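You operate a simulated robot arm through the tools that you are given. There is no shell and no other tool. Be economical: measure what you need, move in short steps, check, and stop when the job is done.

Carry out the task below with a simulated robot arm. There is one attempt and no reset: what you move stays moved.

Task
Take the red tin on the top of the long workbench and put it away on the top of the green stand. Put the box that says "wicks" from the top of the long workbench on the black tray and the box marked "seals" on the green book. Take the white insulator and put it on top of the large jug. Put the red-band brush on the top of the small desk away on the middle shelf of the rack. Put the yellow plug on top of the large blue spring. Fetch the green spool and set it on the third board from the bottom of the tall shelf. Put the blue spring on the top of the oil bench away on the third board from the bottom of the tall shelf. Take the grey pad and put it on the top of the long workbench. Take the blue pressure tester and leave it on the bare end of the marble shelf. Put the yellow sign on the middle shelf of the tall shelf rack. Fetch the blue can and stand it on the back of the belt bench. Lift the tank lid open. Do these in any order. Set down upright: box, white insulator, green spool, yellow sign, blue can.

Only the result counts: the job must be done as asked and must still hold three seconds after the hand-in. Knocking over, shifting, dropping, spilling or breaking anything else fails it. Lids that push on must go on centred and level and be pressed home; caps that screw on are set level and turned clockwise until they are tight.

Robot
A 6-joint arm with a two-finger gripper on a trunk, on a base that drives. Base frame: it is fixed to the floor where the robot stands at the start and does not move with it; the origin is under the middle of the robot, x ahead of it, y to its left, z up; the surface under the hand at the start is at about z = 894. Readings come in mm, rad, newtons and seconds.
With the tool pointing down near the work surface it reaches from about 460 to 820 mm from the robot's upright axis, wherever it stands. Its first joint turns from -2.897 to 2.897 rad. Places, roughly: back of the belt bench [800, 3500, 900]; bare end of the marble shelf (20x80 cm) [-240, -2940, 880]; black tray (17x17x3 cm) [600, 700, 900]; blue can [750, 1750, 1000]; blue pressure tester [-3750, -3250, 1000]; blue spring (3x3x4 cm) [-400, 5300, 900]; green book [750, 1500, 1000]; green spool (7x7x10 cm) [-300, 5300, 900]; grey pad (9x6x4 cm) [-3100, -1900, 700]; large blue spring (6x5x11 cm) [-3400, -3400, 1300]; large jug [-1000, -1000, 1000]; middle shelf of the rack (20x108 cm) [-4220, 5440, 1280]; middle shelf of the tall shelf rack [-3600, -3300, 800]; red tin (13x10x4 cm) [800, -100, 900]; red-band brush (2x3x6 cm) [-1100, -900, 900]; tall blue box, tall red box, tall white box [750, 750, 1000]; tank lid [-2000, 5200, 1100]; third board of the tall shelf (70x22 cm) [-2560, 5400, 1300]; top of the green stand [-1500, -800, 700]; top of the long workbench [600, 900, 900]; white insulator (6x6x9 cm) [-1100, -1000, 900]; yellow plug (3x3x7 cm) [-1600, -600, 700]; yellow sign [-3750, -3250, 1250]. Payload 1.66 kg.
The tool frame sits at the grasp point between the pads (the TCP): z along the fingers, y along the line on which they close. The tips reach 16 mm beyond it. Largest opening 111 mm; the body of the gripper starts 104 mm behind the TCP.
Orientation is that of the tool frame in the base frame, as a unit quaternion [x, y, z, w]. With the fingers straight down and closing along the base's y, the tool's x points along the base's -x, its y along +y and its z along -z.

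Tools
- The arm moves only by the tool move_arm. Its arguments are lists of equal length, an entry for each row: "angular": the turn, a rotation vector about the base's x, y, z in rad, a list of three; "slide": the shift along the base's x, y, z in cm, a list of three; "gripper": the finger opening in cm, from 0 to 11.1. In form: {"angular": [[ax, ay, az], ...], "slide": [[tx, ty, tz], ...], "gripper": [gripper, ...]}. A call has 1 to 8 rows; each row is the pose to reach, as a shift and turn from the pose commanded when the call began. Rows are played at 5 a second. More than 50 mm and 0.15 rad between two rows, or a gripper value outside its range, and nothing of the call is played. Where a pose cannot be reached the arm comes as near as it can. A force on the tool above 40 N (or 10 N above the force at the start of the call, whichever is more), or a blocked arm, ends the call early, and 0.2 s more pass. Each finger halts on what it meets, pressing with about 32 N; the grip force reading is that of the motor and also rises with nothing between the fingers. The clock runs only during rows and for 0.2 s after the last one: add rows that repeat a pose to give the fingers time. It gives the time, the measured TCP pose, the force on the tool (base axes), the opening and the grip force at its end, in the units of the frame above (readings bear some noise), with the torque about the TCP (base axes, N m) and any sound that the robot's microphone picked up.
- Cameras (640 x 400 px; columns grow to the right, rows downward): "scene" is now at [54, 187.8, 1645.9]; the picture's right is [-0.07, -1.00, 0.00], its down [-0.80, 0.05, -0.60] and it looks along [0.60, -0.04, -0.80] (base axes); focal length 292 px, centre (320, 200). "wrist" rides on the gripper at [70, 14, -143] in the tool frame; the picture's right is [-0.19, 0.98, 0.00], its down [-0.87, -0.17, -0.47] and it looks along [-0.46, -0.09, 0.88] (tool axes); focal length 230 px, centre (320, 200). There is no depth. A picture from a camera that has moved, and an enlarged one, comes with that camera's place and axes in the base frame and with its lens.
- snapshot(camera): a new picture of that camera. It takes no simulated time.
- slide_trunk(by): slides the trunk up (or, below 0, down) by that many mm; the arm and the scene camera ride with it, the base frame stays. It gives what a move gives, with no picture.
- steer(legs): drives the robot by 1 to 6 legs, each [ahead, left, turn to the left] in mm, mm and rad, along the robot's own axes; the way and the turn of a leg run together, so that a leg with both is an arc; at most 1500 mm and 3.142 rad a leg. The arm and the cameras ride along, it lands a little off, and it stops where it bumps. It gives what a move gives.
- head_to(pan, tilt): turns the head with the scene camera to pan (to the left, within 2.094 rad either way) and tilt (down, from -0.506 to 1.204), counted from straight ahead of the robot. It gives what a move gives.
- zoom(camera, box): a new picture of the part [left, top, right, bottom] of that camera's present view, enlarged. It takes no simulated time.
- close_job(): hands the job in; it is judged then, once.

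Go step by step. Nothing tells you exact positions but the pictures and the camera data: compare them with the known pose of the tool, close in by small moves and look again before you grip or let go. The budget is 577 turns and 360 pictures, counting those below and the enlarged ones. Unless the task says otherwise, let go and move clear before handing in.

The tools are called after "Call:" by a JSON object that holds its "method" and its "body". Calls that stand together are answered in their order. move_arm: Moves the arm, as the interface text tells. Its arguments: {"type":"object","properties":{"angular":{"type":"array","items":{"type":"array","items":{"type":"number"}}},"slide":{"type":"array","items":{"type":"array","items":{"type":"number"}}},"gripper":{"type":"array","items":{"type":"number"}}},"required":["angular","slide","gripper"]} The other tools are called the same way: slide_trunk (by) slides the trunk up or down; steer (legs) drives the base; head_to (pan, tilt) turns the head that bears the scene camera; snapshot (camera) takes a picture; zoom (camera, box) takes an enlarged picture of a part of a camera's view; close_job () hands the job in.

At the start:

```text
time: 0.0
eef_pos: [419.6, 157.3, 1178.2]
tcp_rot: [0.001, 1.0, 0.0, 0.0]
contact_force: [-0.5, 0.7, 0.6]
torque: [0.01, -0.01, 0.01]
finger_gap: 110.9
grasp_force: 0.1
trunk travel left (down, up): [-250.0, 340.0]
robot x, y, heading: [-0.8, -4.2, 0.002]
head pan, tilt: [-0.066, 0.925]
```

scene: 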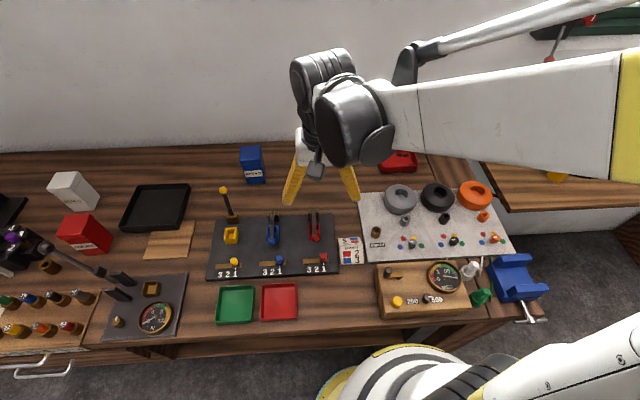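
wrist: 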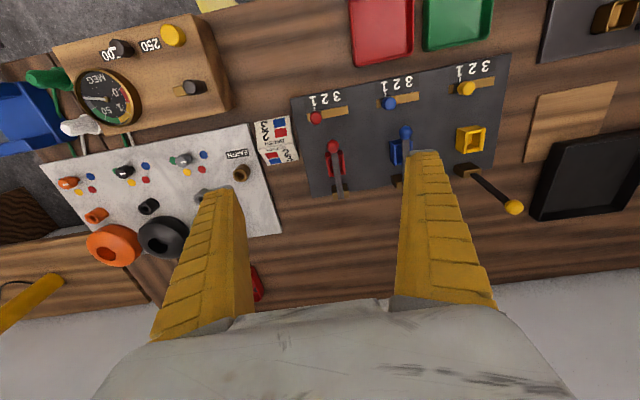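

I see the workbench with three labelled boxes, the black tray and part of the red tin behind the arm. First I will read the labels and look around.

Call:
{"method": "zoom", "body": {"camera": "scene", "box": [0, 120, 320, 320]}}

Call:
{"method": "zoom", "body": {"camera": "scene", "box": [220, 130, 280, 200]}}

Call:
{"method": "zoom", "body": {"camera": "scene", "box": [40, 160, 130, 260]}}

```text
2.00 times, centred on (160, 220) of scene
camera zoom: at [54.0, 187.8, 1645.9], right [-0.07, -1.0, 0.0], down [-0.8, 0.05, -0.6], along [0.6, -0.04, -0.8], focal length 584 px, centre (640, 160)
```

zoom: 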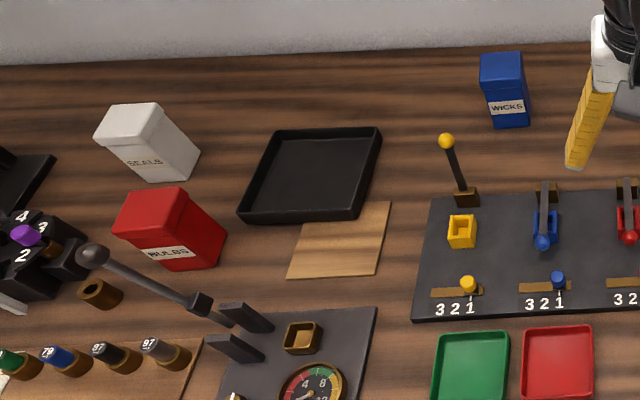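

```text
5.71 times, centred on (250, 165) of scene
camera zoom: at [54.0, 187.8, 1645.9], right [-0.07, -1.0, 0.0], down [-0.8, 0.05, -0.6], along [0.6, -0.04, -0.8], focal length 1667 px, centre (720, 400)
```

zoom: 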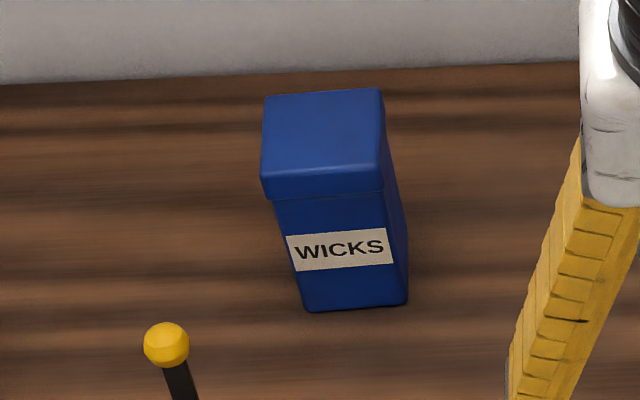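

```text
4.00 times, centred on (85, 210) of scene
camera zoom: at [54.0, 187.8, 1645.9], right [-0.07, -1.0, 0.0], down [-0.8, 0.05, -0.6], along [0.6, -0.04, -0.8], focal length 1167 px, centre (1260, 160)
```

zoom: 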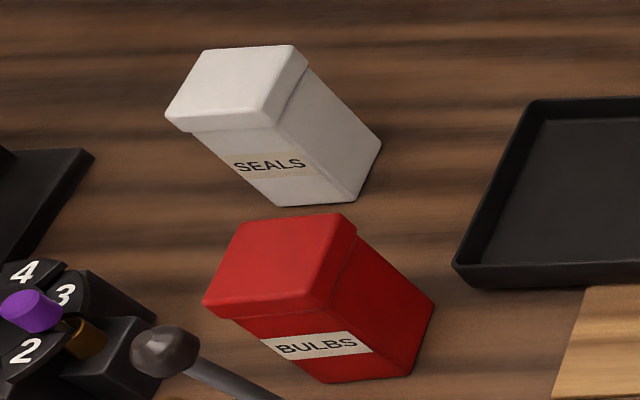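

The blue box says WICKS (about [735, 362]) and the white one SEALS; the tray is near [622, 670]. I shift the base left so that both are in easy reach.

Call:
{"method": "steer", "body": {"legs": [[0, 360, 0]]}}

Call:
{"method": "snapshot", "body": {"camera": "scene"}}

Call:
{"method": "snapshot", "body": {"camera": "wrist"}}

```text
time: 2.3
eef_pos: [423.0, 503.6, 1178.0]
tcp_rot: [0.007, 1.0, 0.001, 0.0]
contact_force: [0.3, 0.5, -0.5]
torque: [-0.04, 0.0, 0.02]
finger_gap: 110.6
grasp_force: 0.0
trunk travel left (down, up): [-250.0, 340.0]
robot x, y, heading: [2.2, 353.8, -0.014]
head pan, tilt: [-0.066, 0.925]
```

```text
354 pictures are left
camera scene: at [59.3, 540.5, 1645.8], right [-0.08, -1.0, 0.0], down [-0.8, 0.06, -0.6], along [0.6, -0.05, -0.8], focal length 292 px, centre (320, 200)
```

scene: 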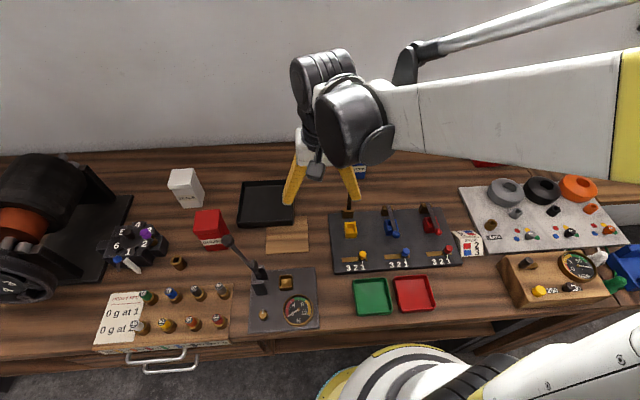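

```text
353 pictures are left
camera wrist: at [354.1, 519.2, 1319.7], right [0.2, 0.98, 0.0], down [0.86, -0.18, 0.47], along [0.46, -0.1, -0.88], focal length 230 px, centre (320, 200)
```

wrist: 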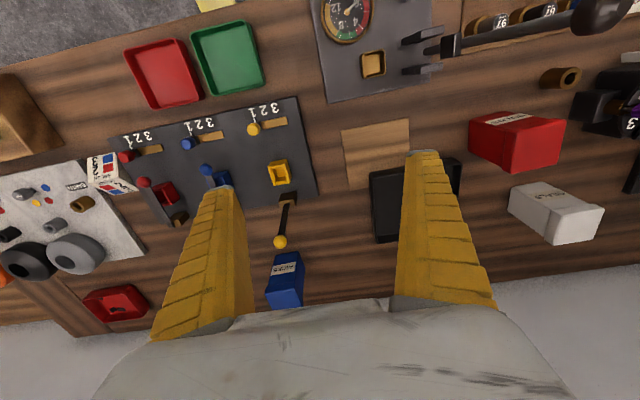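

Blue box sits just behind the yellow-ball lever. I carry the hand over it at safe height and look again.

Call:
{"method": "move_arm", "body": {"angular": [[0, 0, 0], [0, 0, 0], [0, 0, 0], [0, 0, 0], [0, 0, 0], [0, 0, 0], [0, 0, 0]], "slide": [[4.4, -2, 0], [8.8, -4, 0], [13.2, -6, 0], [17.6, -8, 0], [22, -10, 0], [26.4, -12, 0], [30.5, -14, 0]], "gripper": [11.1, 11.1, 11.1, 11.1, 11.1, 11.1, 11.1]}}

Call:
{"method": "snapshot", "body": {"camera": "wrist"}}

Call:
{"method": "snapshot", "body": {"camera": "scene"}}

```text
time: 3.9
eef_pos: [731.6, 364.4, 1179.5]
tcp_rot: [0.007, 1.0, 0.0, -0.001]
contact_force: [0.2, 0.3, 0.7]
torque: [-0.01, 0.03, -0.04]
finger_gap: 110.9
grasp_force: 0.1
trunk travel left (down, up): [-250.0, 340.0]
robot x, y, heading: [3.5, 352.4, -0.022]
head pan, tilt: [-0.066, 0.925]
```

```text
352 pictures are left
camera wrist: at [661.7, 379.5, 1320.7], right [0.2, 0.98, 0.0], down [0.86, -0.18, 0.47], along [0.46, -0.1, -0.88], focal length 230 px, centre (320, 200)
```

wrist: 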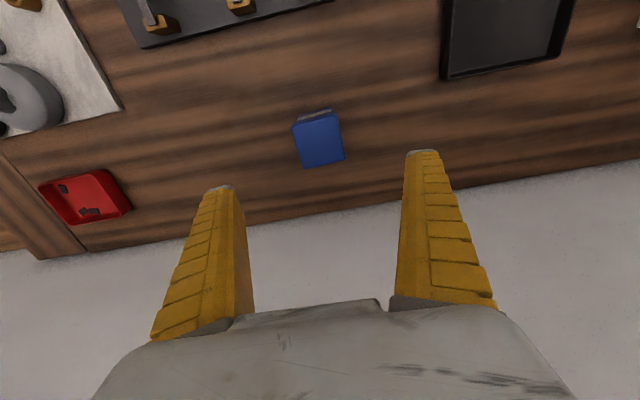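

```text
351 pictures are left
camera scene: at [61.0, 539.1, 1645.9], right [-0.08, -1.0, 0.0], down [-0.8, 0.07, -0.6], along [0.6, -0.05, -0.8], focal length 292 px, centre (320, 200)
```

scene: 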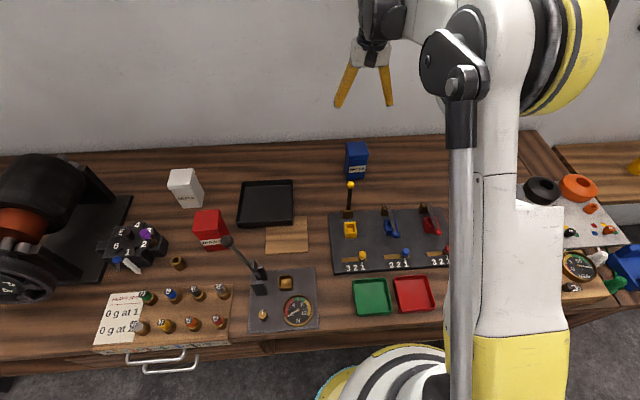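

The box is centred under the hand at about [740, 361]. I go down around it and close.

Call:
{"method": "move_arm", "body": {"angular": [[0, 0, 0], [0, 0, 0], [0, 0, 0], [0, 0, 0], [0, 0, 0]], "slide": [[0.8, -0.3, -4.5], [0.8, -0.3, -9], [0.8, -0.3, -13.5], [0.8, -0.3, -18], [0.8, -0.3, -22.4]], "gripper": [11.1, 11.1, 11.1, 11.1, 11.1]}}

Call:
{"method": "snapshot", "body": {"camera": "wrist"}}

```text
time: 5.1
eef_pos: [735.0, 361.0, 953.4]
tcp_rot: [0.008, 1.0, 0.0, 0.0]
contact_force: [-0.4, 0.3, -0.3]
torque: [0.02, 0.01, 0.03]
finger_gap: 111.0
grasp_force: 0.0
trunk travel left (down, up): [-250.0, 340.0]
robot x, y, heading: [1.4, 352.0, -0.01]
head pan, tilt: [-0.066, 0.925]
```

```text
350 pictures are left
camera wrist: at [665.8, 376.5, 1095.2], right [0.2, 0.98, 0.0], down [0.86, -0.18, 0.47], along [0.46, -0.1, -0.88], focal length 230 px, centre (320, 200)
```

wrist: 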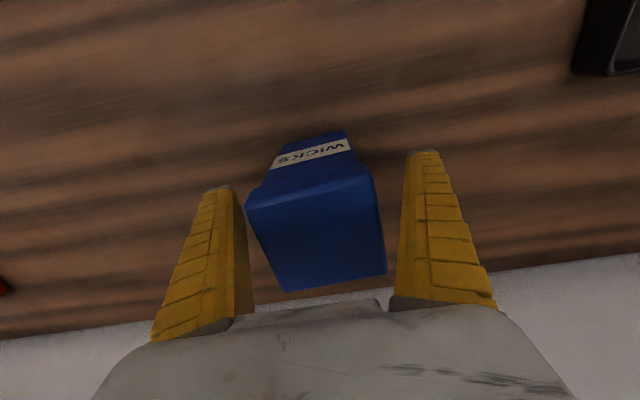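

Fingers straddle the box. Close and lift.

Call:
{"method": "move_arm", "body": {"angular": [[0, 0, 0], [0, 0, 0], [0, 0, 0], [0, 0, 0]], "slide": [[0.3, -0.2, 0], [0.3, -0.2, 0], [0.3, -0.2, 0], [0.3, -0.2, 0]], "gripper": [8, 5.5, 5.5, 5.5]}}

Call:
{"method": "move_arm", "body": {"angular": [[0, 0, 0], [0, 0, 0], [0, 0, 0], [0, 0, 0], [0, 0, 0]], "slide": [[0, 0, 3], [0, 0, 6], [0, 0, 9], [0, 0, 12], [0, 0, 14]], "gripper": [5.5, 5.5, 5.5, 5.5, 5.5]}}

Call:
{"method": "snapshot", "body": {"camera": "wrist"}}

```text
time: 6.1
eef_pos: [738.2, 359.7, 953.7]
tcp_rot: [0.006, 1.0, 0.0, 0.0]
contact_force: [0.0, 0.6, 0.4]
torque: [-0.02, -0.02, -0.02]
finger_gap: 61.2
grasp_force: 32.0
trunk travel left (down, up): [-250.0, 340.0]
robot x, y, heading: [3.3, 351.7, -0.02]
head pan, tilt: [-0.066, 0.925]
```

```text
time: 7.3
eef_pos: [740.7, 358.2, 1097.5]
tcp_rot: [0.007, 1.0, 0.0, 0.0]
contact_force: [0.2, -0.3, -3.5]
torque: [0.0, 0.0, 0.0]
finger_gap: 60.7
grasp_force: 31.8
trunk travel left (down, up): [-250.0, 340.0]
robot x, y, heading: [4.6, 352.0, -0.016]
head pan, tilt: [-0.066, 0.925]
```

```text
349 pictures are left
camera wrist: at [670.8, 373.4, 1238.2], right [0.2, 0.98, 0.0], down [0.86, -0.18, 0.47], along [0.46, -0.1, -0.88], focal length 230 px, centre (320, 200)
```

wrist: 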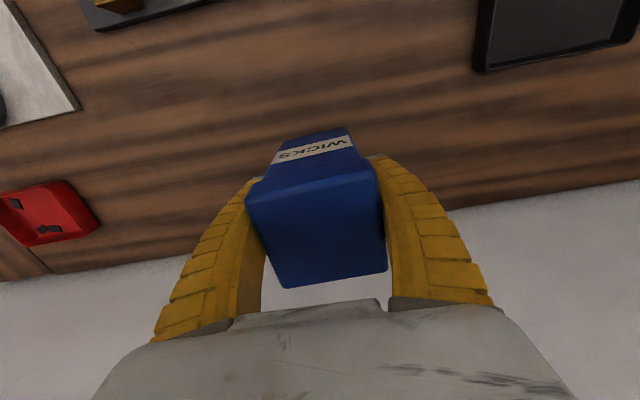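

Held (3.5 N). Carry it over the tray.

Call:
{"method": "move_arm", "body": {"angular": [[0, 0, 0], [0, 0, 0], [0, 0, 0], [0, 0, 0], [0, 0, 0], [0, 0, 0], [0, 0, 0], [0, 0, 0]], "slide": [[-1.7, 4.3, 0], [-3.4, 8.6, 0], [-5.1, 12.9, 0], [-6.8, 17.2, 0], [-8.5, 21.5, 0], [-10.2, 25.8, 0], [-12.1, 30.5, 0], [-12.1, 30.5, 0]], "gripper": [5.5, 5.5, 5.5, 5.5, 5.5, 5.5, 5.5, 5.5]}}

Call:
{"method": "snapshot", "body": {"camera": "wrist"}}

Call:
{"method": "snapshot", "body": {"camera": "scene"}}

```text
refused: row 7 steps farther than a row can; nothing moved
```

```text
348 pictures are left
camera wrist: at [670.8, 373.4, 1238.2], right [0.2, 0.98, 0.0], down [0.86, -0.18, 0.47], along [0.46, -0.1, -0.88], focal length 230 px, centre (320, 200)
```

wrist: 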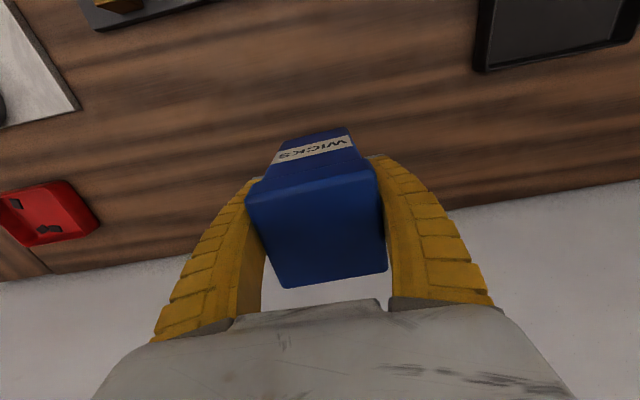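

```text
347 pictures are left
camera scene: at [59.3, 539.6, 1645.9], right [-0.08, -1.0, 0.0], down [-0.8, 0.06, -0.6], along [0.6, -0.05, -0.8], focal length 292 px, centre (320, 200)
```

scene: 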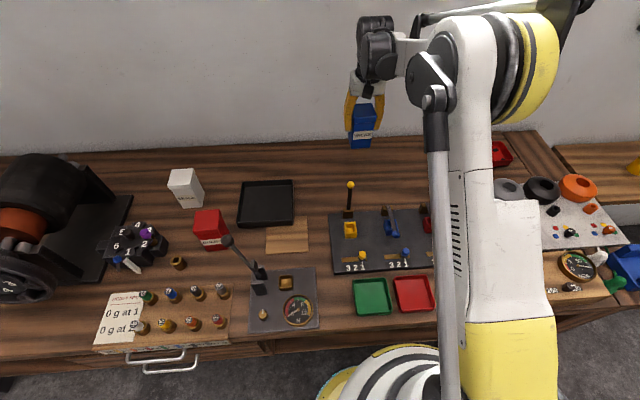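

The last step was too long; same path in even steps.

Call:
{"method": "move_arm", "body": {"angular": [[0, 0, 0], [0, 0, 0], [0, 0, 0], [0, 0, 0], [0, 0, 0], [0, 0, 0], [0, 0, 0], [0, 0, 0]], "slide": [[-1.7, 4.4, 0], [-3.4, 8.8, 0], [-5.1, 13.2, 0], [-6.8, 17.6, 0], [-8.5, 22, 0], [-10.2, 26.4, 0], [-12.1, 30.5, 0], [-12.1, 30.5, 0]], "gripper": [5.5, 5.5, 5.5, 5.5, 5.5, 5.5, 5.5, 5.5]}}

Call:
{"method": "snapshot", "body": {"camera": "wrist"}}

Call:
{"method": "snapshot", "body": {"camera": "scene"}}

```text
time: 9.1
eef_pos: [621.2, 663.3, 1094.4]
tcp_rot: [0.007, 1.0, 0.0, 0.0]
contact_force: [0.1, -0.3, -2.7]
torque: [-0.02, 0.05, -0.01]
finger_gap: 60.9
grasp_force: 32.0
trunk travel left (down, up): [-250.0, 340.0]
robot x, y, heading: [-0.2, 356.2, -0.011]
head pan, tilt: [-0.066, 0.925]
```

```text
346 pictures are left
camera wrist: at [551.4, 679.3, 1235.7], right [0.21, 0.98, 0.0], down [0.86, -0.18, 0.47], along [0.46, -0.1, -0.88], focal length 230 px, centre (320, 200)
```

wrist: 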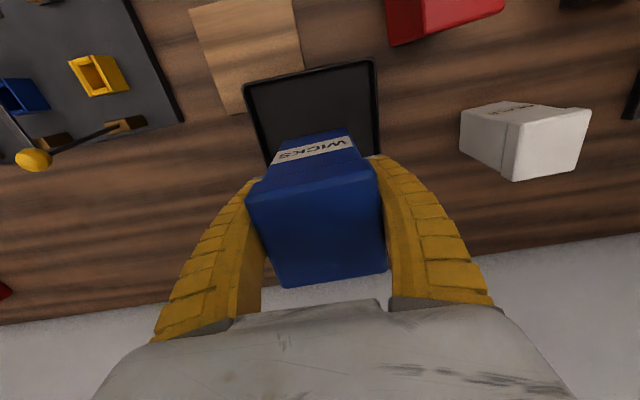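

```text
345 pictures are left
camera scene: at [59.8, 539.1, 1645.9], right [-0.08, -1.0, 0.0], down [-0.8, 0.07, -0.6], along [0.6, -0.05, -0.8], focal length 292 px, centre (320, 200)
```

scene: 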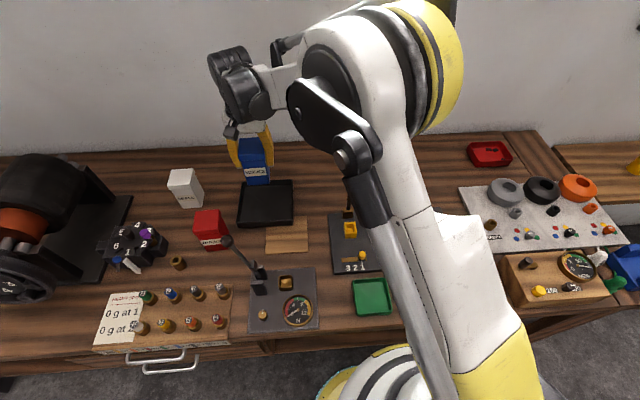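

Tray centre is about [630, 664]. Lower towards its floor.

Call:
{"method": "move_arm", "body": {"angular": [[0, 0, 0], [0, 0, 0], [0, 0, 0], [0, 0, 0], [0, 0, 0]], "slide": [[0.8, 0, -3], [0.8, 0, -6], [0.8, 0, -9], [0.8, 0, -11.5], [0.8, 0, -12.7]], "gripper": [5.5, 5.5, 5.5, 5.5, 5.5]}}

Call:
{"method": "snapshot", "body": {"camera": "scene"}}

```text
time: 10.3
eef_pos: [627.6, 664.6, 964.6]
tcp_rot: [0.007, 1.0, -0.001, 0.0]
contact_force: [0.0, -0.3, -3.5]
torque: [0.03, 0.0, -0.01]
finger_gap: 60.8
grasp_force: 31.3
trunk travel left (down, up): [-250.0, 340.0]
robot x, y, heading: [7.0, 355.7, -0.019]
head pan, tilt: [-0.066, 0.925]
```

```text
344 pictures are left
camera scene: at [59.7, 539.7, 1645.9], right [-0.08, -1.0, 0.0], down [-0.8, 0.06, -0.6], along [0.6, -0.05, -0.8], focal length 292 px, centre (320, 200)
```

scene: 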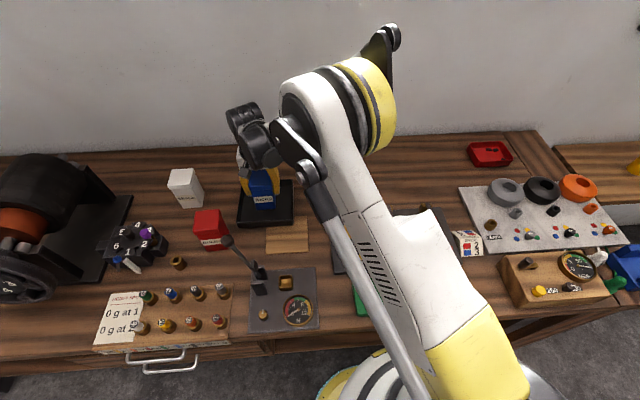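

Almost on the floor; creep down until contact shows.

Call:
{"method": "move_arm", "body": {"angular": [[0, 0, 0], [0, 0, 0], [0, 0, 0]], "slide": [[0, 0, -0.2], [0, 0, -0.4], [0, 0, -0.6]], "gripper": [5.5, 5.5, 5.5]}}

```text
time: 11.1
eef_pos: [626.7, 663.8, 960.5]
tcp_rot: [0.007, 1.0, -0.001, 0.001]
contact_force: [8.0, 1.1, 24.0]
torque: [-0.01, 0.21, 0.17]
finger_gap: 62.2
grasp_force: 32.0
trunk travel left (down, up): [-250.0, 340.0]
robot x, y, heading: [1.4, 354.4, -0.013]
head pan, tilt: [-0.066, 0.925]
```

Contact. Release and rise.

Call:
{"method": "move_arm", "body": {"angular": [[0, 0, 0], [0, 0, 0], [0, 0, 0]], "slide": [[0, 0, 0.15], [0, 0, 0.15], [0, 0, 0.15]], "gripper": [7, 8.5, 8.5]}}

Call:
{"method": "move_arm", "body": {"angular": [[0, 0, 0], [0, 0, 0], [0, 0, 0], [0, 0, 0], [0, 0, 0], [0, 0, 0]], "slide": [[0, 0, 4], [0, 0, 8], [0, 0, 12], [0, 0, 16], [0, 0, 20], [0, 0, 20]], "gripper": [8.5, 8.5, 8.5, 8.5, 8.5, 8.5]}}

Call:
{"method": "snapshot", "body": {"camera": "scene"}}

Call:
{"method": "snapshot", "body": {"camera": "wrist"}}

```text
time: 11.9
eef_pos: [625.8, 664.8, 962.1]
tcp_rot: [0.007, 1.0, 0.0, -0.001]
contact_force: [0.6, 1.1, 0.1]
torque: [-0.03, -0.01, 0.0]
finger_gap: 86.1
grasp_force: 1.6
trunk travel left (down, up): [-250.0, 340.0]
robot x, y, heading: [0.9, 352.0, -0.016]
head pan, tilt: [-0.066, 0.925]
```

```text
time: 13.3
eef_pos: [629.0, 666.0, 1161.7]
tcp_rot: [0.008, 1.0, 0.0, 0.0]
contact_force: [0.7, -0.3, 0.0]
torque: [0.01, 0.0, -0.03]
finger_gap: 86.2
grasp_force: 0.3
trunk travel left (down, up): [-250.0, 340.0]
robot x, y, heading: [3.4, 353.3, -0.016]
head pan, tilt: [-0.066, 0.925]
```

```text
343 pictures are left
camera scene: at [59.6, 539.7, 1645.9], right [-0.08, -1.0, 0.0], down [-0.8, 0.06, -0.6], along [0.6, -0.05, -0.8], focal length 292 px, centre (320, 200)
```

scene: 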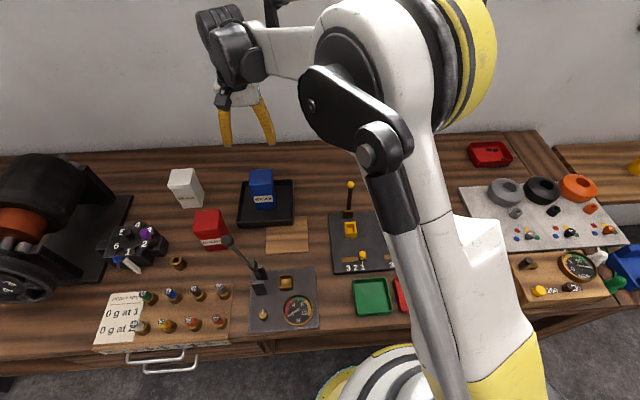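

```text
342 pictures are left
camera wrist: at [559.0, 680.3, 1303.2], right [0.2, 0.98, 0.0], down [0.86, -0.18, 0.47], along [0.46, -0.1, -0.88], focal length 230 px, centre (320, 200)
```

wrist: 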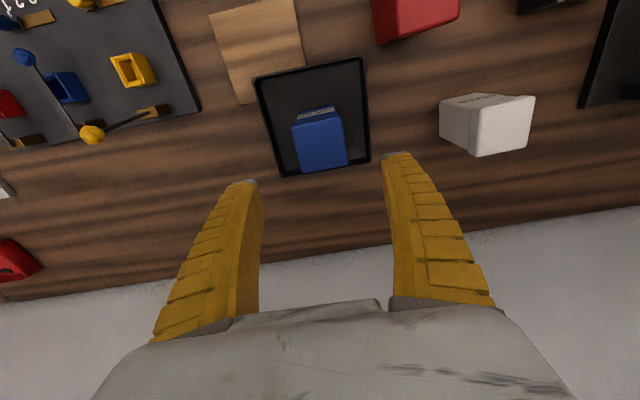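

Wicks is standing in the tray. Next SEALS near [661, 895]; I pull the arm in, raise it and drive left, then look at the left part.

Call:
{"method": "move_arm", "body": {"angular": [[0, 0, 0], [0, 0, 0], [0, 0, 0], [0, 0, 0], [0, 0, 0]], "slide": [[0, -3, 3], [0, -7, 5], [0, -11, 5], [0, -15, 5], [0, -17, 5]], "gripper": [11.1, 11.1, 11.1, 11.1, 11.1]}}

Call:
{"method": "steer", "body": {"legs": [[0, 400, 0.015]]}}

Call:
{"method": "head_to", "body": {"pan": 0.5, "tilt": 0.75}}

Call:
{"method": "snapshot", "body": {"camera": "scene"}}

Call:
{"method": "snapshot", "body": {"camera": "wrist"}}

```text
time: 14.5
eef_pos: [626.5, 492.8, 1213.5]
tcp_rot: [0.007, 1.0, 0.001, 0.001]
contact_force: [0.7, -0.2, 0.6]
torque: [0.03, -0.02, 0.01]
finger_gap: 110.8
grasp_force: 0.0
trunk travel left (down, up): [-250.0, 340.0]
robot x, y, heading: [2.5, 351.3, -0.012]
head pan, tilt: [-0.066, 0.925]
```

```text
time: 17.0
eef_pos: [626.7, 915.1, 1213.8]
tcp_rot: [-0.002, 1.0, 0.0, -0.001]
contact_force: [0.1, -0.3, 0.3]
torque: [-0.06, -0.01, 0.01]
finger_gap: 111.1
grasp_force: 0.0
trunk travel left (down, up): [-250.0, 340.0]
robot x, y, heading: [1.9, 759.7, 0.003]
head pan, tilt: [-0.066, 0.925]
```

```text
time: 18.0
eef_pos: [626.5, 914.2, 1213.1]
tcp_rot: [-0.002, 1.0, 0.0, 0.0]
contact_force: [-1.0, 0.0, 0.5]
torque: [0.0, -0.04, -0.01]
finger_gap: 110.8
grasp_force: 0.0
trunk travel left (down, up): [-250.0, 340.0]
robot x, y, heading: [5.4, 760.7, 0.005]
head pan, tilt: [0.499, 0.75]
```

```text
341 pictures are left
camera scene: at [57.0, 993.5, 1659.6], right [0.48, -0.88, 0.0], down [-0.6, -0.33, -0.73], along [0.64, 0.35, -0.68], focal length 292 px, centre (320, 200)
```

scene: 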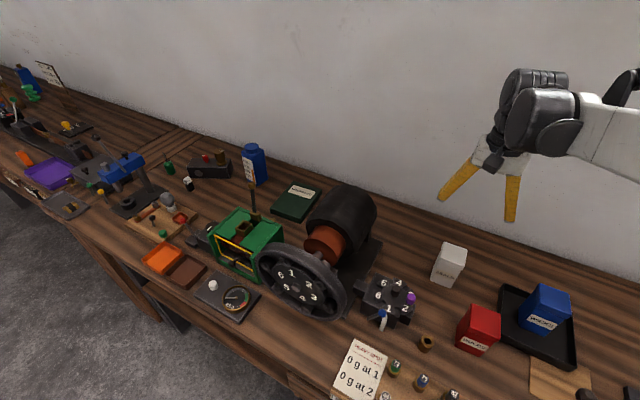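

```text
340 pictures are left
camera wrist: at [556.5, 927.2, 1355.3], right [0.19, 0.98, 0.0], down [0.87, -0.16, 0.47], along [0.46, -0.09, -0.88], focal length 230 px, centre (320, 200)
```

wrist: 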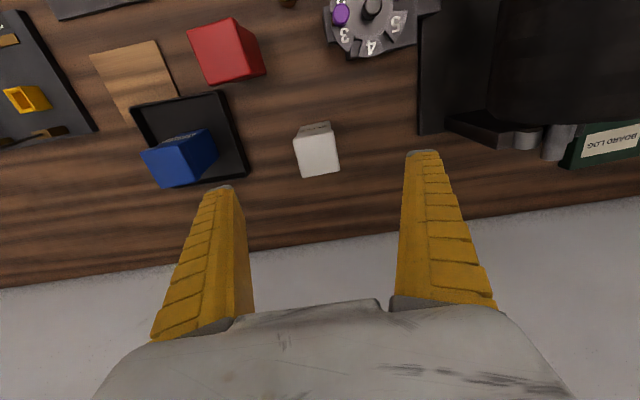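

SEALS is at about [663, 900]. Go down on it in two stages.

Call:
{"method": "move_arm", "body": {"angular": [[0, 0, 0], [0, 0, 0], [0, 0, 0], [0, 0, 0], [0, 0, 0], [0, 0, 0], [0, 0, 0]], "slide": [[1.8, -0.7, -3], [3.6, -1.4, -7], [3.6, -1.4, -11], [3.6, -1.4, -15], [3.6, -1.4, -19], [3.6, -1.4, -23], [3.6, -1.4, -26]], "gripper": [11.1, 11.1, 11.1, 11.1, 11.1, 11.1, 11.1]}}

Call:
{"method": "snapshot", "body": {"camera": "wrist"}}

```text
time: 19.6
eef_pos: [664.6, 900.9, 954.6]
tcp_rot: [-0.002, 1.0, 0.0, 0.001]
contact_force: [0.1, 0.8, 0.0]
torque: [0.01, 0.03, 0.02]
finger_gap: 111.2
grasp_force: 0.1
trunk travel left (down, up): [-250.0, 340.0]
robot x, y, heading: [3.4, 758.5, 0.001]
head pan, tilt: [0.499, 0.75]
```

```text
339 pictures are left
camera wrist: at [594.0, 914.1, 1096.0], right [0.19, 0.98, 0.0], down [0.87, -0.16, 0.47], along [0.46, -0.09, -0.88], focal length 230 px, centre (320, 200)
```

wrist: 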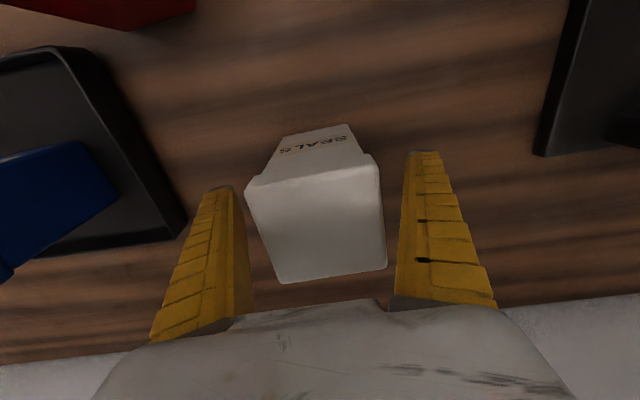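

Box is between the fingers: grip and lift high to clear the motor.

Call:
{"method": "move_arm", "body": {"angular": [[0, 0, 0], [0, 0, 0], [0, 0, 0], [0, 0, 0]], "slide": [[0, 0, 0], [0, 0, 0], [0, 0, 0], [0, 0, 0]], "gripper": [8, 5.5, 5.5, 5.5]}}

Call:
{"method": "move_arm", "body": {"angular": [[0, 0, 0], [0, 0, 0], [0, 0, 0], [0, 0, 0], [0, 0, 0], [0, 0, 0], [0, 0, 0]], "slide": [[0, 0, 3], [0, 0, 7], [0, 0, 11], [0, 0, 15], [0, 0, 19], [-2, 0, 23], [-4, 0, 27]], "gripper": [5.5, 5.5, 5.5, 5.5, 5.5, 5.5, 5.5]}}

Call:
{"method": "steer", "body": {"legs": [[0, 600, 0]]}}

Call:
{"method": "snapshot", "body": {"camera": "wrist"}}

Call:
{"method": "snapshot", "body": {"camera": "scene"}}

```text
time: 20.6
eef_pos: [663.4, 900.8, 953.6]
tcp_rot: [-0.002, 1.0, -0.001, -0.001]
contact_force: [-0.1, -0.5, -0.2]
torque: [-0.05, 0.01, 0.0]
finger_gap: 61.0
grasp_force: 32.1
trunk travel left (down, up): [-250.0, 340.0]
robot x, y, heading: [3.7, 763.2, 0.002]
head pan, tilt: [0.499, 0.75]
```

```text
time: 22.2
eef_pos: [621.2, 898.2, 1223.3]
tcp_rot: [-0.001, 1.0, 0.0, 0.0]
contact_force: [0.4, -0.1, -3.0]
torque: [0.02, -0.03, 0.02]
finger_gap: 60.7
grasp_force: 32.0
trunk travel left (down, up): [-250.0, 340.0]
robot x, y, heading: [6.4, 764.7, 0.007]
head pan, tilt: [0.499, 0.75]
```

```text
time: 25.6
eef_pos: [619.1, 1497.3, 1221.6]
tcp_rot: [-0.005, 1.0, 0.0, 0.0]
contact_force: [0.0, -0.5, 0.9]
torque: [-0.02, 0.0, 0.01]
finger_gap: 56.8
grasp_force: 1.2
trunk travel left (down, up): [-250.0, 340.0]
robot x, y, heading: [-3.4, 1353.9, 0.007]
head pan, tilt: [0.499, 0.75]
```

```text
338 pictures are left
camera wrist: at [548.9, 1509.7, 1363.2], right [0.18, 0.98, 0.0], down [0.87, -0.16, 0.47], along [0.46, -0.09, -0.88], focal length 230 px, centre (320, 200)
```

wrist: 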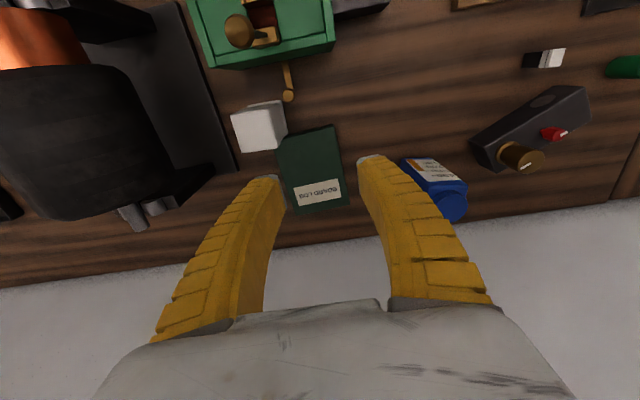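

```text
337 pictures are left
camera scene: at [52.2, 1589.6, 1659.5], right [0.49, -0.87, 0.0], down [-0.6, -0.33, -0.73], along [0.64, 0.36, -0.68], focal length 292 px, centre (320, 200)
```

scene: 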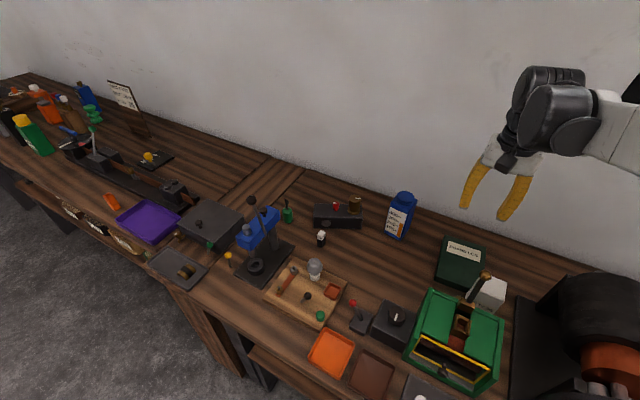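

The box slipped out during the drive and lies between the green machine and the book. I look closely at it.

Call:
{"method": "zoom", "body": {"camera": "scene", "box": [400, 200, 640, 400]}}

Call:
{"method": "zoom", "body": {"camera": "wrist", "box": [150, 0, 390, 230]}}

```text
2.00 times, centred on (520, 300) of scene
camera zoom: at [52.2, 1589.6, 1659.5], right [0.49, -0.87, 0.0], down [-0.6, -0.33, -0.73], along [0.64, 0.36, -0.68], focal length 584 px, centre (-80, 0)
```

zoom: 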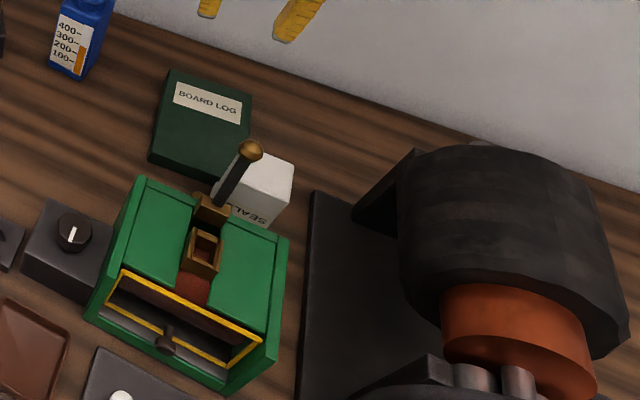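

```text
1.74 times, centred on (270, 115) of wrist
camera zoom: at [548.9, 1509.7, 1363.2], right [0.18, 0.98, 0.0], down [0.87, -0.16, 0.47], along [0.46, -0.09, -0.88], focal length 400 px, centre (407, 348)
```

zoom: 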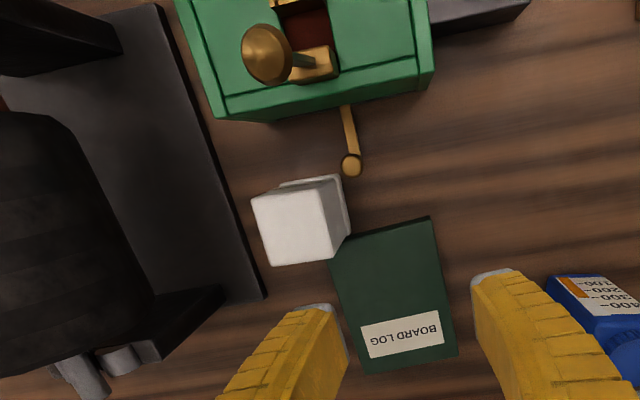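

It must have struck the motor; it now stands upside down at about [600, 1397], so I'll have to flip it on a free spot of the bench. First I move the hand above it and look.

Call:
{"method": "move_arm", "body": {"angular": [[0, 0, 0], [0, 0, 0], [0, 0, 0], [0, 0, 0]], "slide": [[0, -4, 0], [-1, -8, 0], [-2, -10, -3], [-2, -10, -6]], "gripper": [8, 8.5, 8.5, 8.5]}}

Call:
{"method": "snapshot", "body": {"camera": "wrist"}}

Call:
{"method": "head_to", "body": {"pan": -0.1, "tilt": 0.8}}

Call:
{"method": "snapshot", "body": {"camera": "scene"}}

```text
time: 26.6
eef_pos: [599.4, 1394.8, 1161.7]
tcp_rot: [-0.005, 1.0, 0.0, 0.001]
contact_force: [0.6, -0.7, -0.4]
torque: [0.01, 0.01, -0.02]
finger_gap: 86.2
grasp_force: 1.2
trunk travel left (down, up): [-250.0, 340.0]
robot x, y, heading: [-6.2, 1354.7, 0.011]
head pan, tilt: [0.499, 0.75]
```

```text
334 pictures are left
camera wrist: at [530.1, 1408.2, 1303.3], right [0.18, 0.98, 0.0], down [0.87, -0.16, 0.47], along [0.46, -0.09, -0.88], focal length 230 px, centre (320, 200)
```

wrist: 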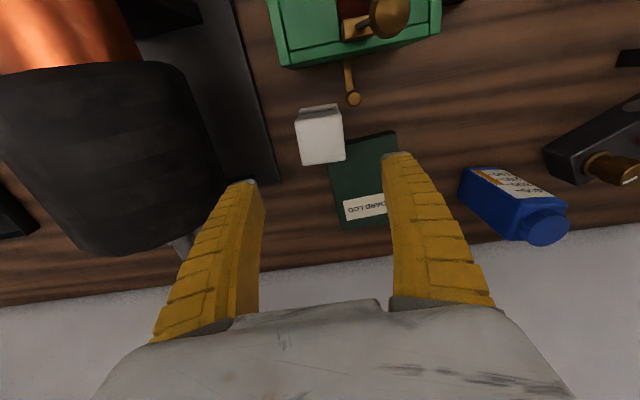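

```text
time: 27.6
eef_pos: [599.2, 1394.8, 1161.5]
tcp_rot: [-0.005, 1.0, -0.001, 0.0]
contact_force: [0.1, -0.9, -0.6]
torque: [0.02, -0.03, 0.0]
finger_gap: 86.1
grasp_force: 0.5
trunk travel left (down, up): [-250.0, 340.0]
robot x, y, heading: [2.3, 1357.7, 0.009]
head pan, tilt: [-0.099, 0.799]
```

```text
333 pictures are left
camera scene: at [60.1, 1541.4, 1655.6], right [-0.09, -1.0, 0.0], down [-0.71, 0.06, -0.7], along [0.69, -0.06, -0.72], focal length 292 px, centre (320, 200)
```

scene: 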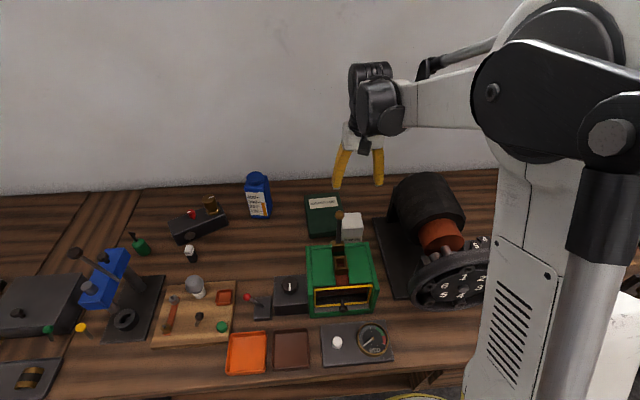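

Box top centre is at [602, 1395], right under the hand. Descend and grip it.

Call:
{"method": "move_arm", "body": {"angular": [[0, 0, 0], [0, 0, 0], [0, 0, 0], [0, 0, 0], [0, 0, 0]], "slide": [[0.2, 0, -4.5], [0.2, 0, -9], [0.2, 0, -13.5], [0.2, 0, -18], [0.2, 0, -21.2]], "gripper": [8.5, 8.5, 8.5, 8.5, 8.5]}}

Call:
{"method": "move_arm", "body": {"angular": [[0, 0, 0], [0, 0, 0], [0, 0, 0], [0, 0, 0]], "slide": [[0, 0, 0], [0, 0, 0], [0, 0, 0], [0, 0, 0]], "gripper": [7, 5, 5, 5]}}

Call:
{"method": "move_arm", "body": {"angular": [[0, 0, 0], [0, 0, 0], [0, 0, 0], [0, 0, 0], [0, 0, 0]], "slide": [[0, 0, 4], [0, 0, 8], [0, 0, 12], [0, 0, 16], [0, 0, 18]], "gripper": [5, 5, 5, 5, 5]}}

Call:
{"method": "snapshot", "body": {"camera": "wrist"}}

```text
time: 28.8
eef_pos: [601.6, 1396.2, 950.6]
tcp_rot: [-0.004, 1.0, 0.0, 0.0]
contact_force: [0.6, 0.6, -0.5]
torque: [0.02, -0.04, -0.01]
finger_gap: 86.2
grasp_force: 0.7
trunk travel left (down, up): [-250.0, 340.0]
robot x, y, heading: [1.8, 1355.2, 0.007]
head pan, tilt: [-0.099, 0.799]
```

```text
time: 29.8
eef_pos: [602.3, 1397.0, 950.7]
tcp_rot: [-0.004, 1.0, 0.0, 0.001]
contact_force: [0.2, 0.3, 0.4]
torque: [0.0, 0.03, -0.02]
finger_gap: 60.5
grasp_force: 31.9
trunk travel left (down, up): [-250.0, 340.0]
robot x, y, heading: [2.5, 1358.5, 0.003]
head pan, tilt: [-0.099, 0.799]
```

```text
time: 31.0
eef_pos: [600.8, 1395.4, 1128.5]
tcp_rot: [-0.004, 1.0, -0.001, 0.0]
contact_force: [-0.8, 0.0, -3.5]
torque: [-0.01, -0.04, 0.0]
finger_gap: 60.3
grasp_force: 31.6
trunk travel left (down, up): [-250.0, 340.0]
robot x, y, heading: [-2.5, 1354.7, 0.007]
head pan, tilt: [-0.099, 0.799]
```

```text
332 pictures are left
camera wrist: at [531.4, 1408.5, 1272.0], right [0.18, 0.98, 0.0], down [0.87, -0.16, 0.47], along [0.46, -0.09, -0.88], focal length 230 px, centre (320, 200)
```

wrist: 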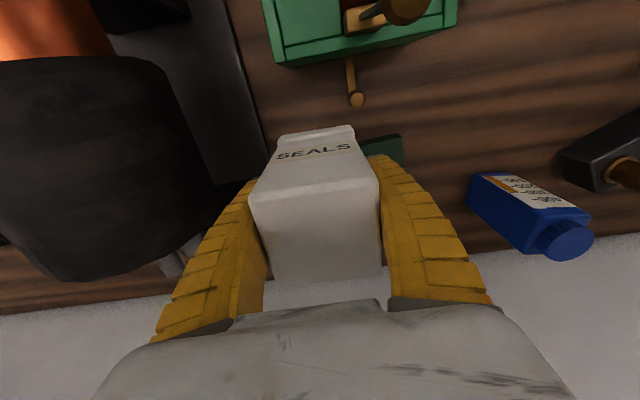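

Firmly held, upside down. Carry it to the free spot near [650, 1610] and begin tilting forward.

Call:
{"method": "move_arm", "body": {"angular": [[0, 0, 0], [0, 0, 0], [0, 0, 0], [0, 0, 0], [0, 0, 0]], "slide": [[1, 4.3, 0], [2, 8.6, 0], [3, 12.9, 0], [4, 17.2, 0], [5, 21.5, 0]], "gripper": [5, 5, 5, 5, 5]}}

Call:
{"method": "move_arm", "body": {"angular": [[0, -0.14, 0], [0, -0.28, 0], [0, -0.42, 0], [0, -0.56, 0], [0, -0.7, 0], [0, -0.84, 0], [0, -0.98, 0], [0, -1.12, 0]], "slide": [[0, 0, 0], [0, 0, 0], [0, 0, 0], [0, 0, 0], [0, 0, 0], [0, 0, 0], [0, 0, 0], [0, 0, 0]], "gripper": [5, 5, 5, 5, 5, 5, 5, 5]}}

Call:
{"method": "snapshot", "body": {"camera": "scene"}}

Call:
{"method": "snapshot", "body": {"camera": "wrist"}}

```text
time: 32.2
eef_pos: [650.9, 1615.4, 1127.8]
tcp_rot: [-0.005, 1.0, -0.001, 0.0]
contact_force: [0.2, 0.6, -2.0]
torque: [-0.09, 0.01, 0.0]
finger_gap: 60.0
grasp_force: 31.5
trunk travel left (down, up): [-250.0, 340.0]
robot x, y, heading: [1.5, 1355.0, 0.011]
head pan, tilt: [-0.099, 0.799]
```

```text
time: 34.0
eef_pos: [650.4, 1612.8, 1128.6]
tcp_rot: [-0.004, 0.847, -0.002, 0.532]
contact_force: [0.2, 1.3, -3.4]
torque: [-0.02, -0.01, 0.0]
finger_gap: 60.3
grasp_force: 31.9
trunk travel left (down, up): [-250.0, 340.0]
robot x, y, heading: [1.8, 1357.2, 0.006]
head pan, tilt: [-0.099, 0.799]
```

```text
331 pictures are left
camera scene: at [60.7, 1541.8, 1655.5], right [-0.09, -1.0, 0.0], down [-0.71, 0.06, -0.7], along [0.69, -0.06, -0.72], focal length 292 px, centre (320, 200)
```

scene: 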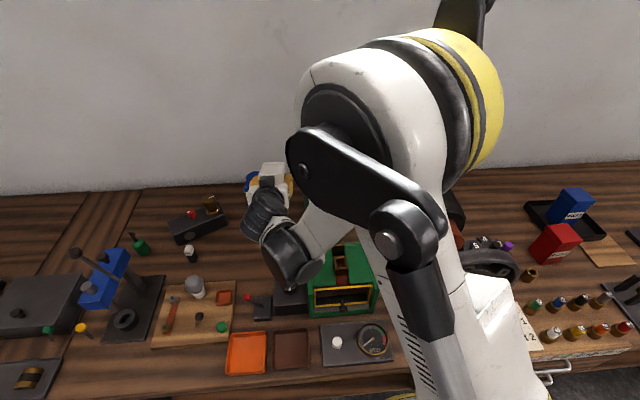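

```text
330 pictures are left
camera wrist: at [492.4, 1624.7, 1127.4], right [0.08, 0.98, 0.16], down [-0.05, -0.16, 0.99], along [1.0, -0.09, 0.04], focal length 230 px, centre (320, 200)
```

wrist: 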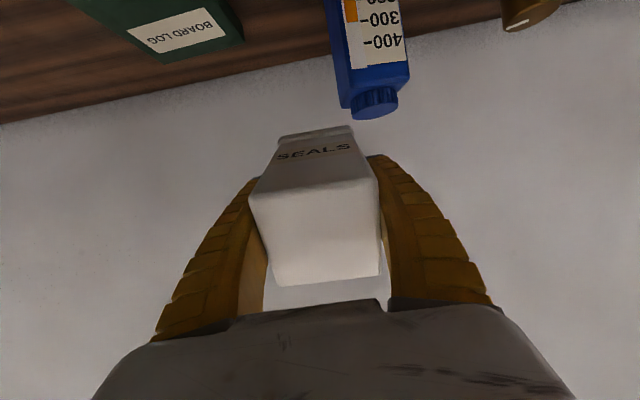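

The tilt works (64°). I shift a bit right/forward for clearance from the can, lower until the edge nearly touches.

Call:
{"method": "move_arm", "body": {"angular": [[0, 0, 0], [0, 0, 0], [0, 0, 0], [0, 0, 0], [0, 0, 0], [0, 0, 0]], "slide": [[1.5, -1.2, -1], [3, -2.3, -4], [3, -2.3, -8], [3, -2.3, -12], [3, -2.3, -16], [3, -2.3, -17.4]], "gripper": [5, 5, 5, 5, 5, 5]}}

Call:
{"method": "snapshot", "body": {"camera": "scene"}}

Call:
{"method": "snapshot", "body": {"camera": "wrist"}}

```text
time: 35.4
eef_pos: [707.1, 1601.7, 977.1]
tcp_rot: [-0.004, 0.848, -0.002, 0.531]
contact_force: [0.2, -0.6, -2.9]
torque: [-0.01, 0.04, 0.0]
finger_gap: 59.9
grasp_force: 31.4
out of reach, approached as far as the arm can: row 4, 5, 6
trunk travel left (down, up): [-250.0, 340.0]
robot x, y, heading: [2.6, 1356.5, 0.011]
head pan, tilt: [-0.099, 0.799]
```

```text
329 pictures are left
camera scene: at [60.0, 1541.2, 1655.7], right [-0.09, -1.0, 0.0], down [-0.71, 0.07, -0.7], along [0.69, -0.06, -0.72], focal length 292 px, centre (320, 200)
```

scene: 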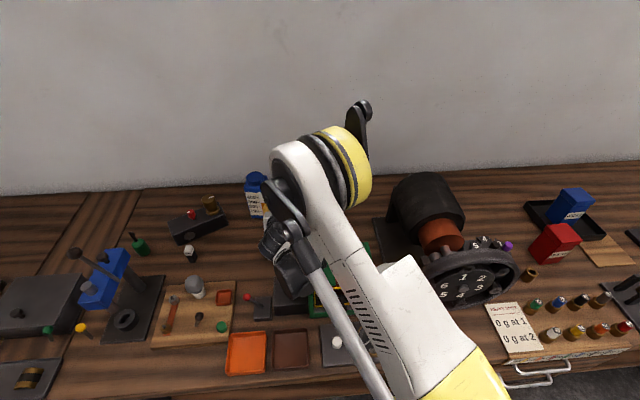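

```text
328 pictures are left
camera wrist: at [547.8, 1614.6, 975.3], right [0.08, 0.98, 0.16], down [-0.05, -0.16, 0.99], along [1.0, -0.09, 0.03], focal length 230 px, centre (320, 200)
```

wrist: 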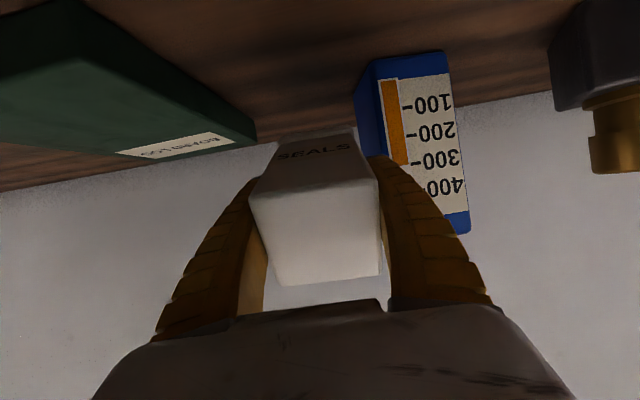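

Arm too high-shouldered for this pose; raise the hand, then lower the trunk.

Call:
{"method": "move_arm", "body": {"angular": [[0, 0, 0], [0, 0, 0], [0, 0, 0], [0, 0, 0]], "slide": [[-1, -0.4, 4], [-2, -0.8, 8], [-2.7, -1.2, 12], [-2.7, -1.2, 15]], "gripper": [5, 5, 5, 5]}}

Call:
{"method": "slide_trunk", "body": {"by": -130}}

```text
time: 36.4
eef_pos: [680.3, 1588.2, 1127.8]
tcp_rot: [-0.004, 0.847, -0.002, 0.531]
contact_force: [0.5, -0.3, -3.0]
torque: [0.03, 0.07, 0.0]
finger_gap: 59.9
grasp_force: 32.0
trunk travel left (down, up): [-250.0, 340.0]
robot x, y, heading: [2.8, 1357.7, 0.009]
head pan, tilt: [-0.099, 0.799]
```

```text
time: 37.9
eef_pos: [679.7, 1588.8, 997.3]
tcp_rot: [-0.003, 0.847, -0.003, 0.532]
contact_force: [0.2, 1.0, -2.0]
torque: [0.03, 0.01, -0.02]
finger_gap: 60.1
grasp_force: 32.1
trunk travel left (down, up): [-120.0, 470.0]
robot x, y, heading: [1.3, 1356.9, 0.011]
head pan, tilt: [-0.099, 0.799]
```

Call:
{"method": "move_arm", "body": {"angular": [[0, 0, 0], [0, 0, 0], [0, 0, 0], [0, 0, 0]], "slide": [[0, 0, -2], [0, 0, -4], [0, 0, -4.5], [0, 0, -4.9]], "gripper": [5, 5, 5, 5]}}

Call:
{"method": "snapshot", "body": {"camera": "wrist"}}

Call:
{"method": "snapshot", "body": {"camera": "scene"}}

```text
time: 38.9
eef_pos: [679.7, 1589.5, 948.9]
tcp_rot: [-0.003, 0.847, -0.002, 0.532]
contact_force: [0.4, 1.2, -2.9]
torque: [0.06, 0.0, -0.01]
finger_gap: 60.1
grasp_force: 32.2
trunk travel left (down, up): [-120.0, 470.0]
robot x, y, heading: [1.0, 1355.9, 0.005]
head pan, tilt: [-0.099, 0.799]
```

```text
327 pictures are left
camera wrist: at [521.1, 1601.8, 947.7], right [0.08, 0.98, 0.16], down [-0.05, -0.16, 0.99], along [1.0, -0.09, 0.03], focal length 230 px, centre (320, 200)
```

wrist: 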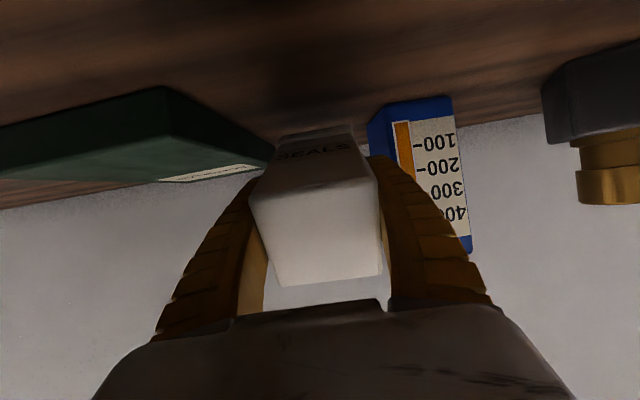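

```text
326 pictures are left
camera scene: at [60.1, 1541.0, 1526.1], right [-0.09, -1.0, 0.0], down [-0.71, 0.07, -0.7], along [0.69, -0.06, -0.72], focal length 292 px, centre (320, 200)
```

scene: 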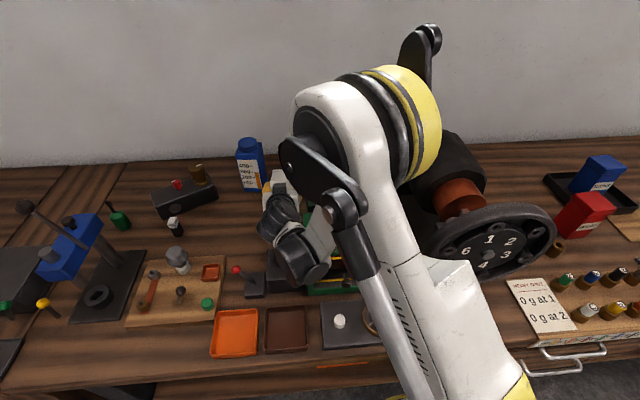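

Edge should be about at the bench. Creep down to feel it, then release gently.

Call:
{"method": "move_arm", "body": {"angular": [[0, 0, 0], [0, 0, 0], [0, 0, 0]], "slide": [[0, 0, -0.2], [0, 0, -0.4], [0, 0, -0.6]], "gripper": [5, 5, 5]}}

```text
time: 39.7
eef_pos: [680.8, 1588.7, 948.3]
tcp_rot: [-0.003, 0.846, -0.001, 0.533]
contact_force: [0.9, -0.4, -2.9]
torque: [0.01, 0.05, 0.06]
finger_gap: 60.0
grasp_force: 32.0
trunk travel left (down, up): [-120.0, 470.0]
robot x, y, heading: [2.2, 1358.1, 0.012]
head pan, tilt: [-0.099, 0.799]
```

Call:
{"method": "move_arm", "body": {"angular": [[0, 0, 0], [0, 0, 0], [0, 0, 0]], "slide": [[0, 0, -0.2], [0, 0, -0.4], [0, 0, -0.4]], "gripper": [5, 5, 5]}}

```text
time: 40.5
eef_pos: [680.5, 1587.0, 950.4]
tcp_rot: [-0.003, 0.846, -0.001, 0.533]
contact_force: [0.5, 0.2, -3.3]
torque: [0.04, 0.04, 0.01]
finger_gap: 60.1
grasp_force: 32.2
trunk travel left (down, up): [-120.0, 470.0]
robot x, y, heading: [2.2, 1357.0, 0.007]
head pan, tilt: [-0.099, 0.799]
```

It does not sink any further though no tool force shows; maybe a link touches something. Look.

Call:
{"method": "zoom", "body": {"camera": "scene", "box": [220, 120, 420, 320]}}

```text
2.00 times, centred on (320, 220) of scene
camera zoom: at [52.7, 1537.1, 1528.8], right [-0.09, -1.0, 0.0], down [-0.71, 0.07, -0.7], along [0.7, -0.06, -0.71], focal length 584 px, centre (320, 160)
```

zoom: 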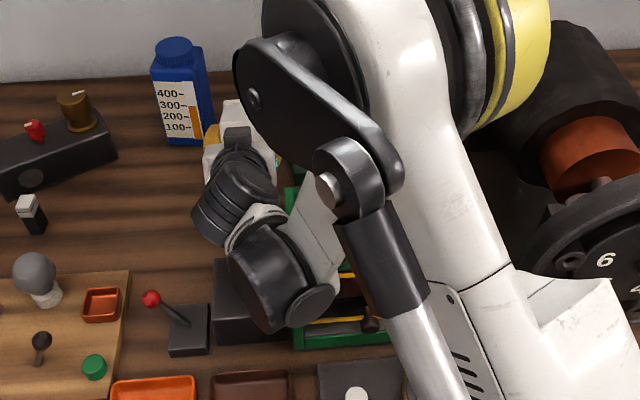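

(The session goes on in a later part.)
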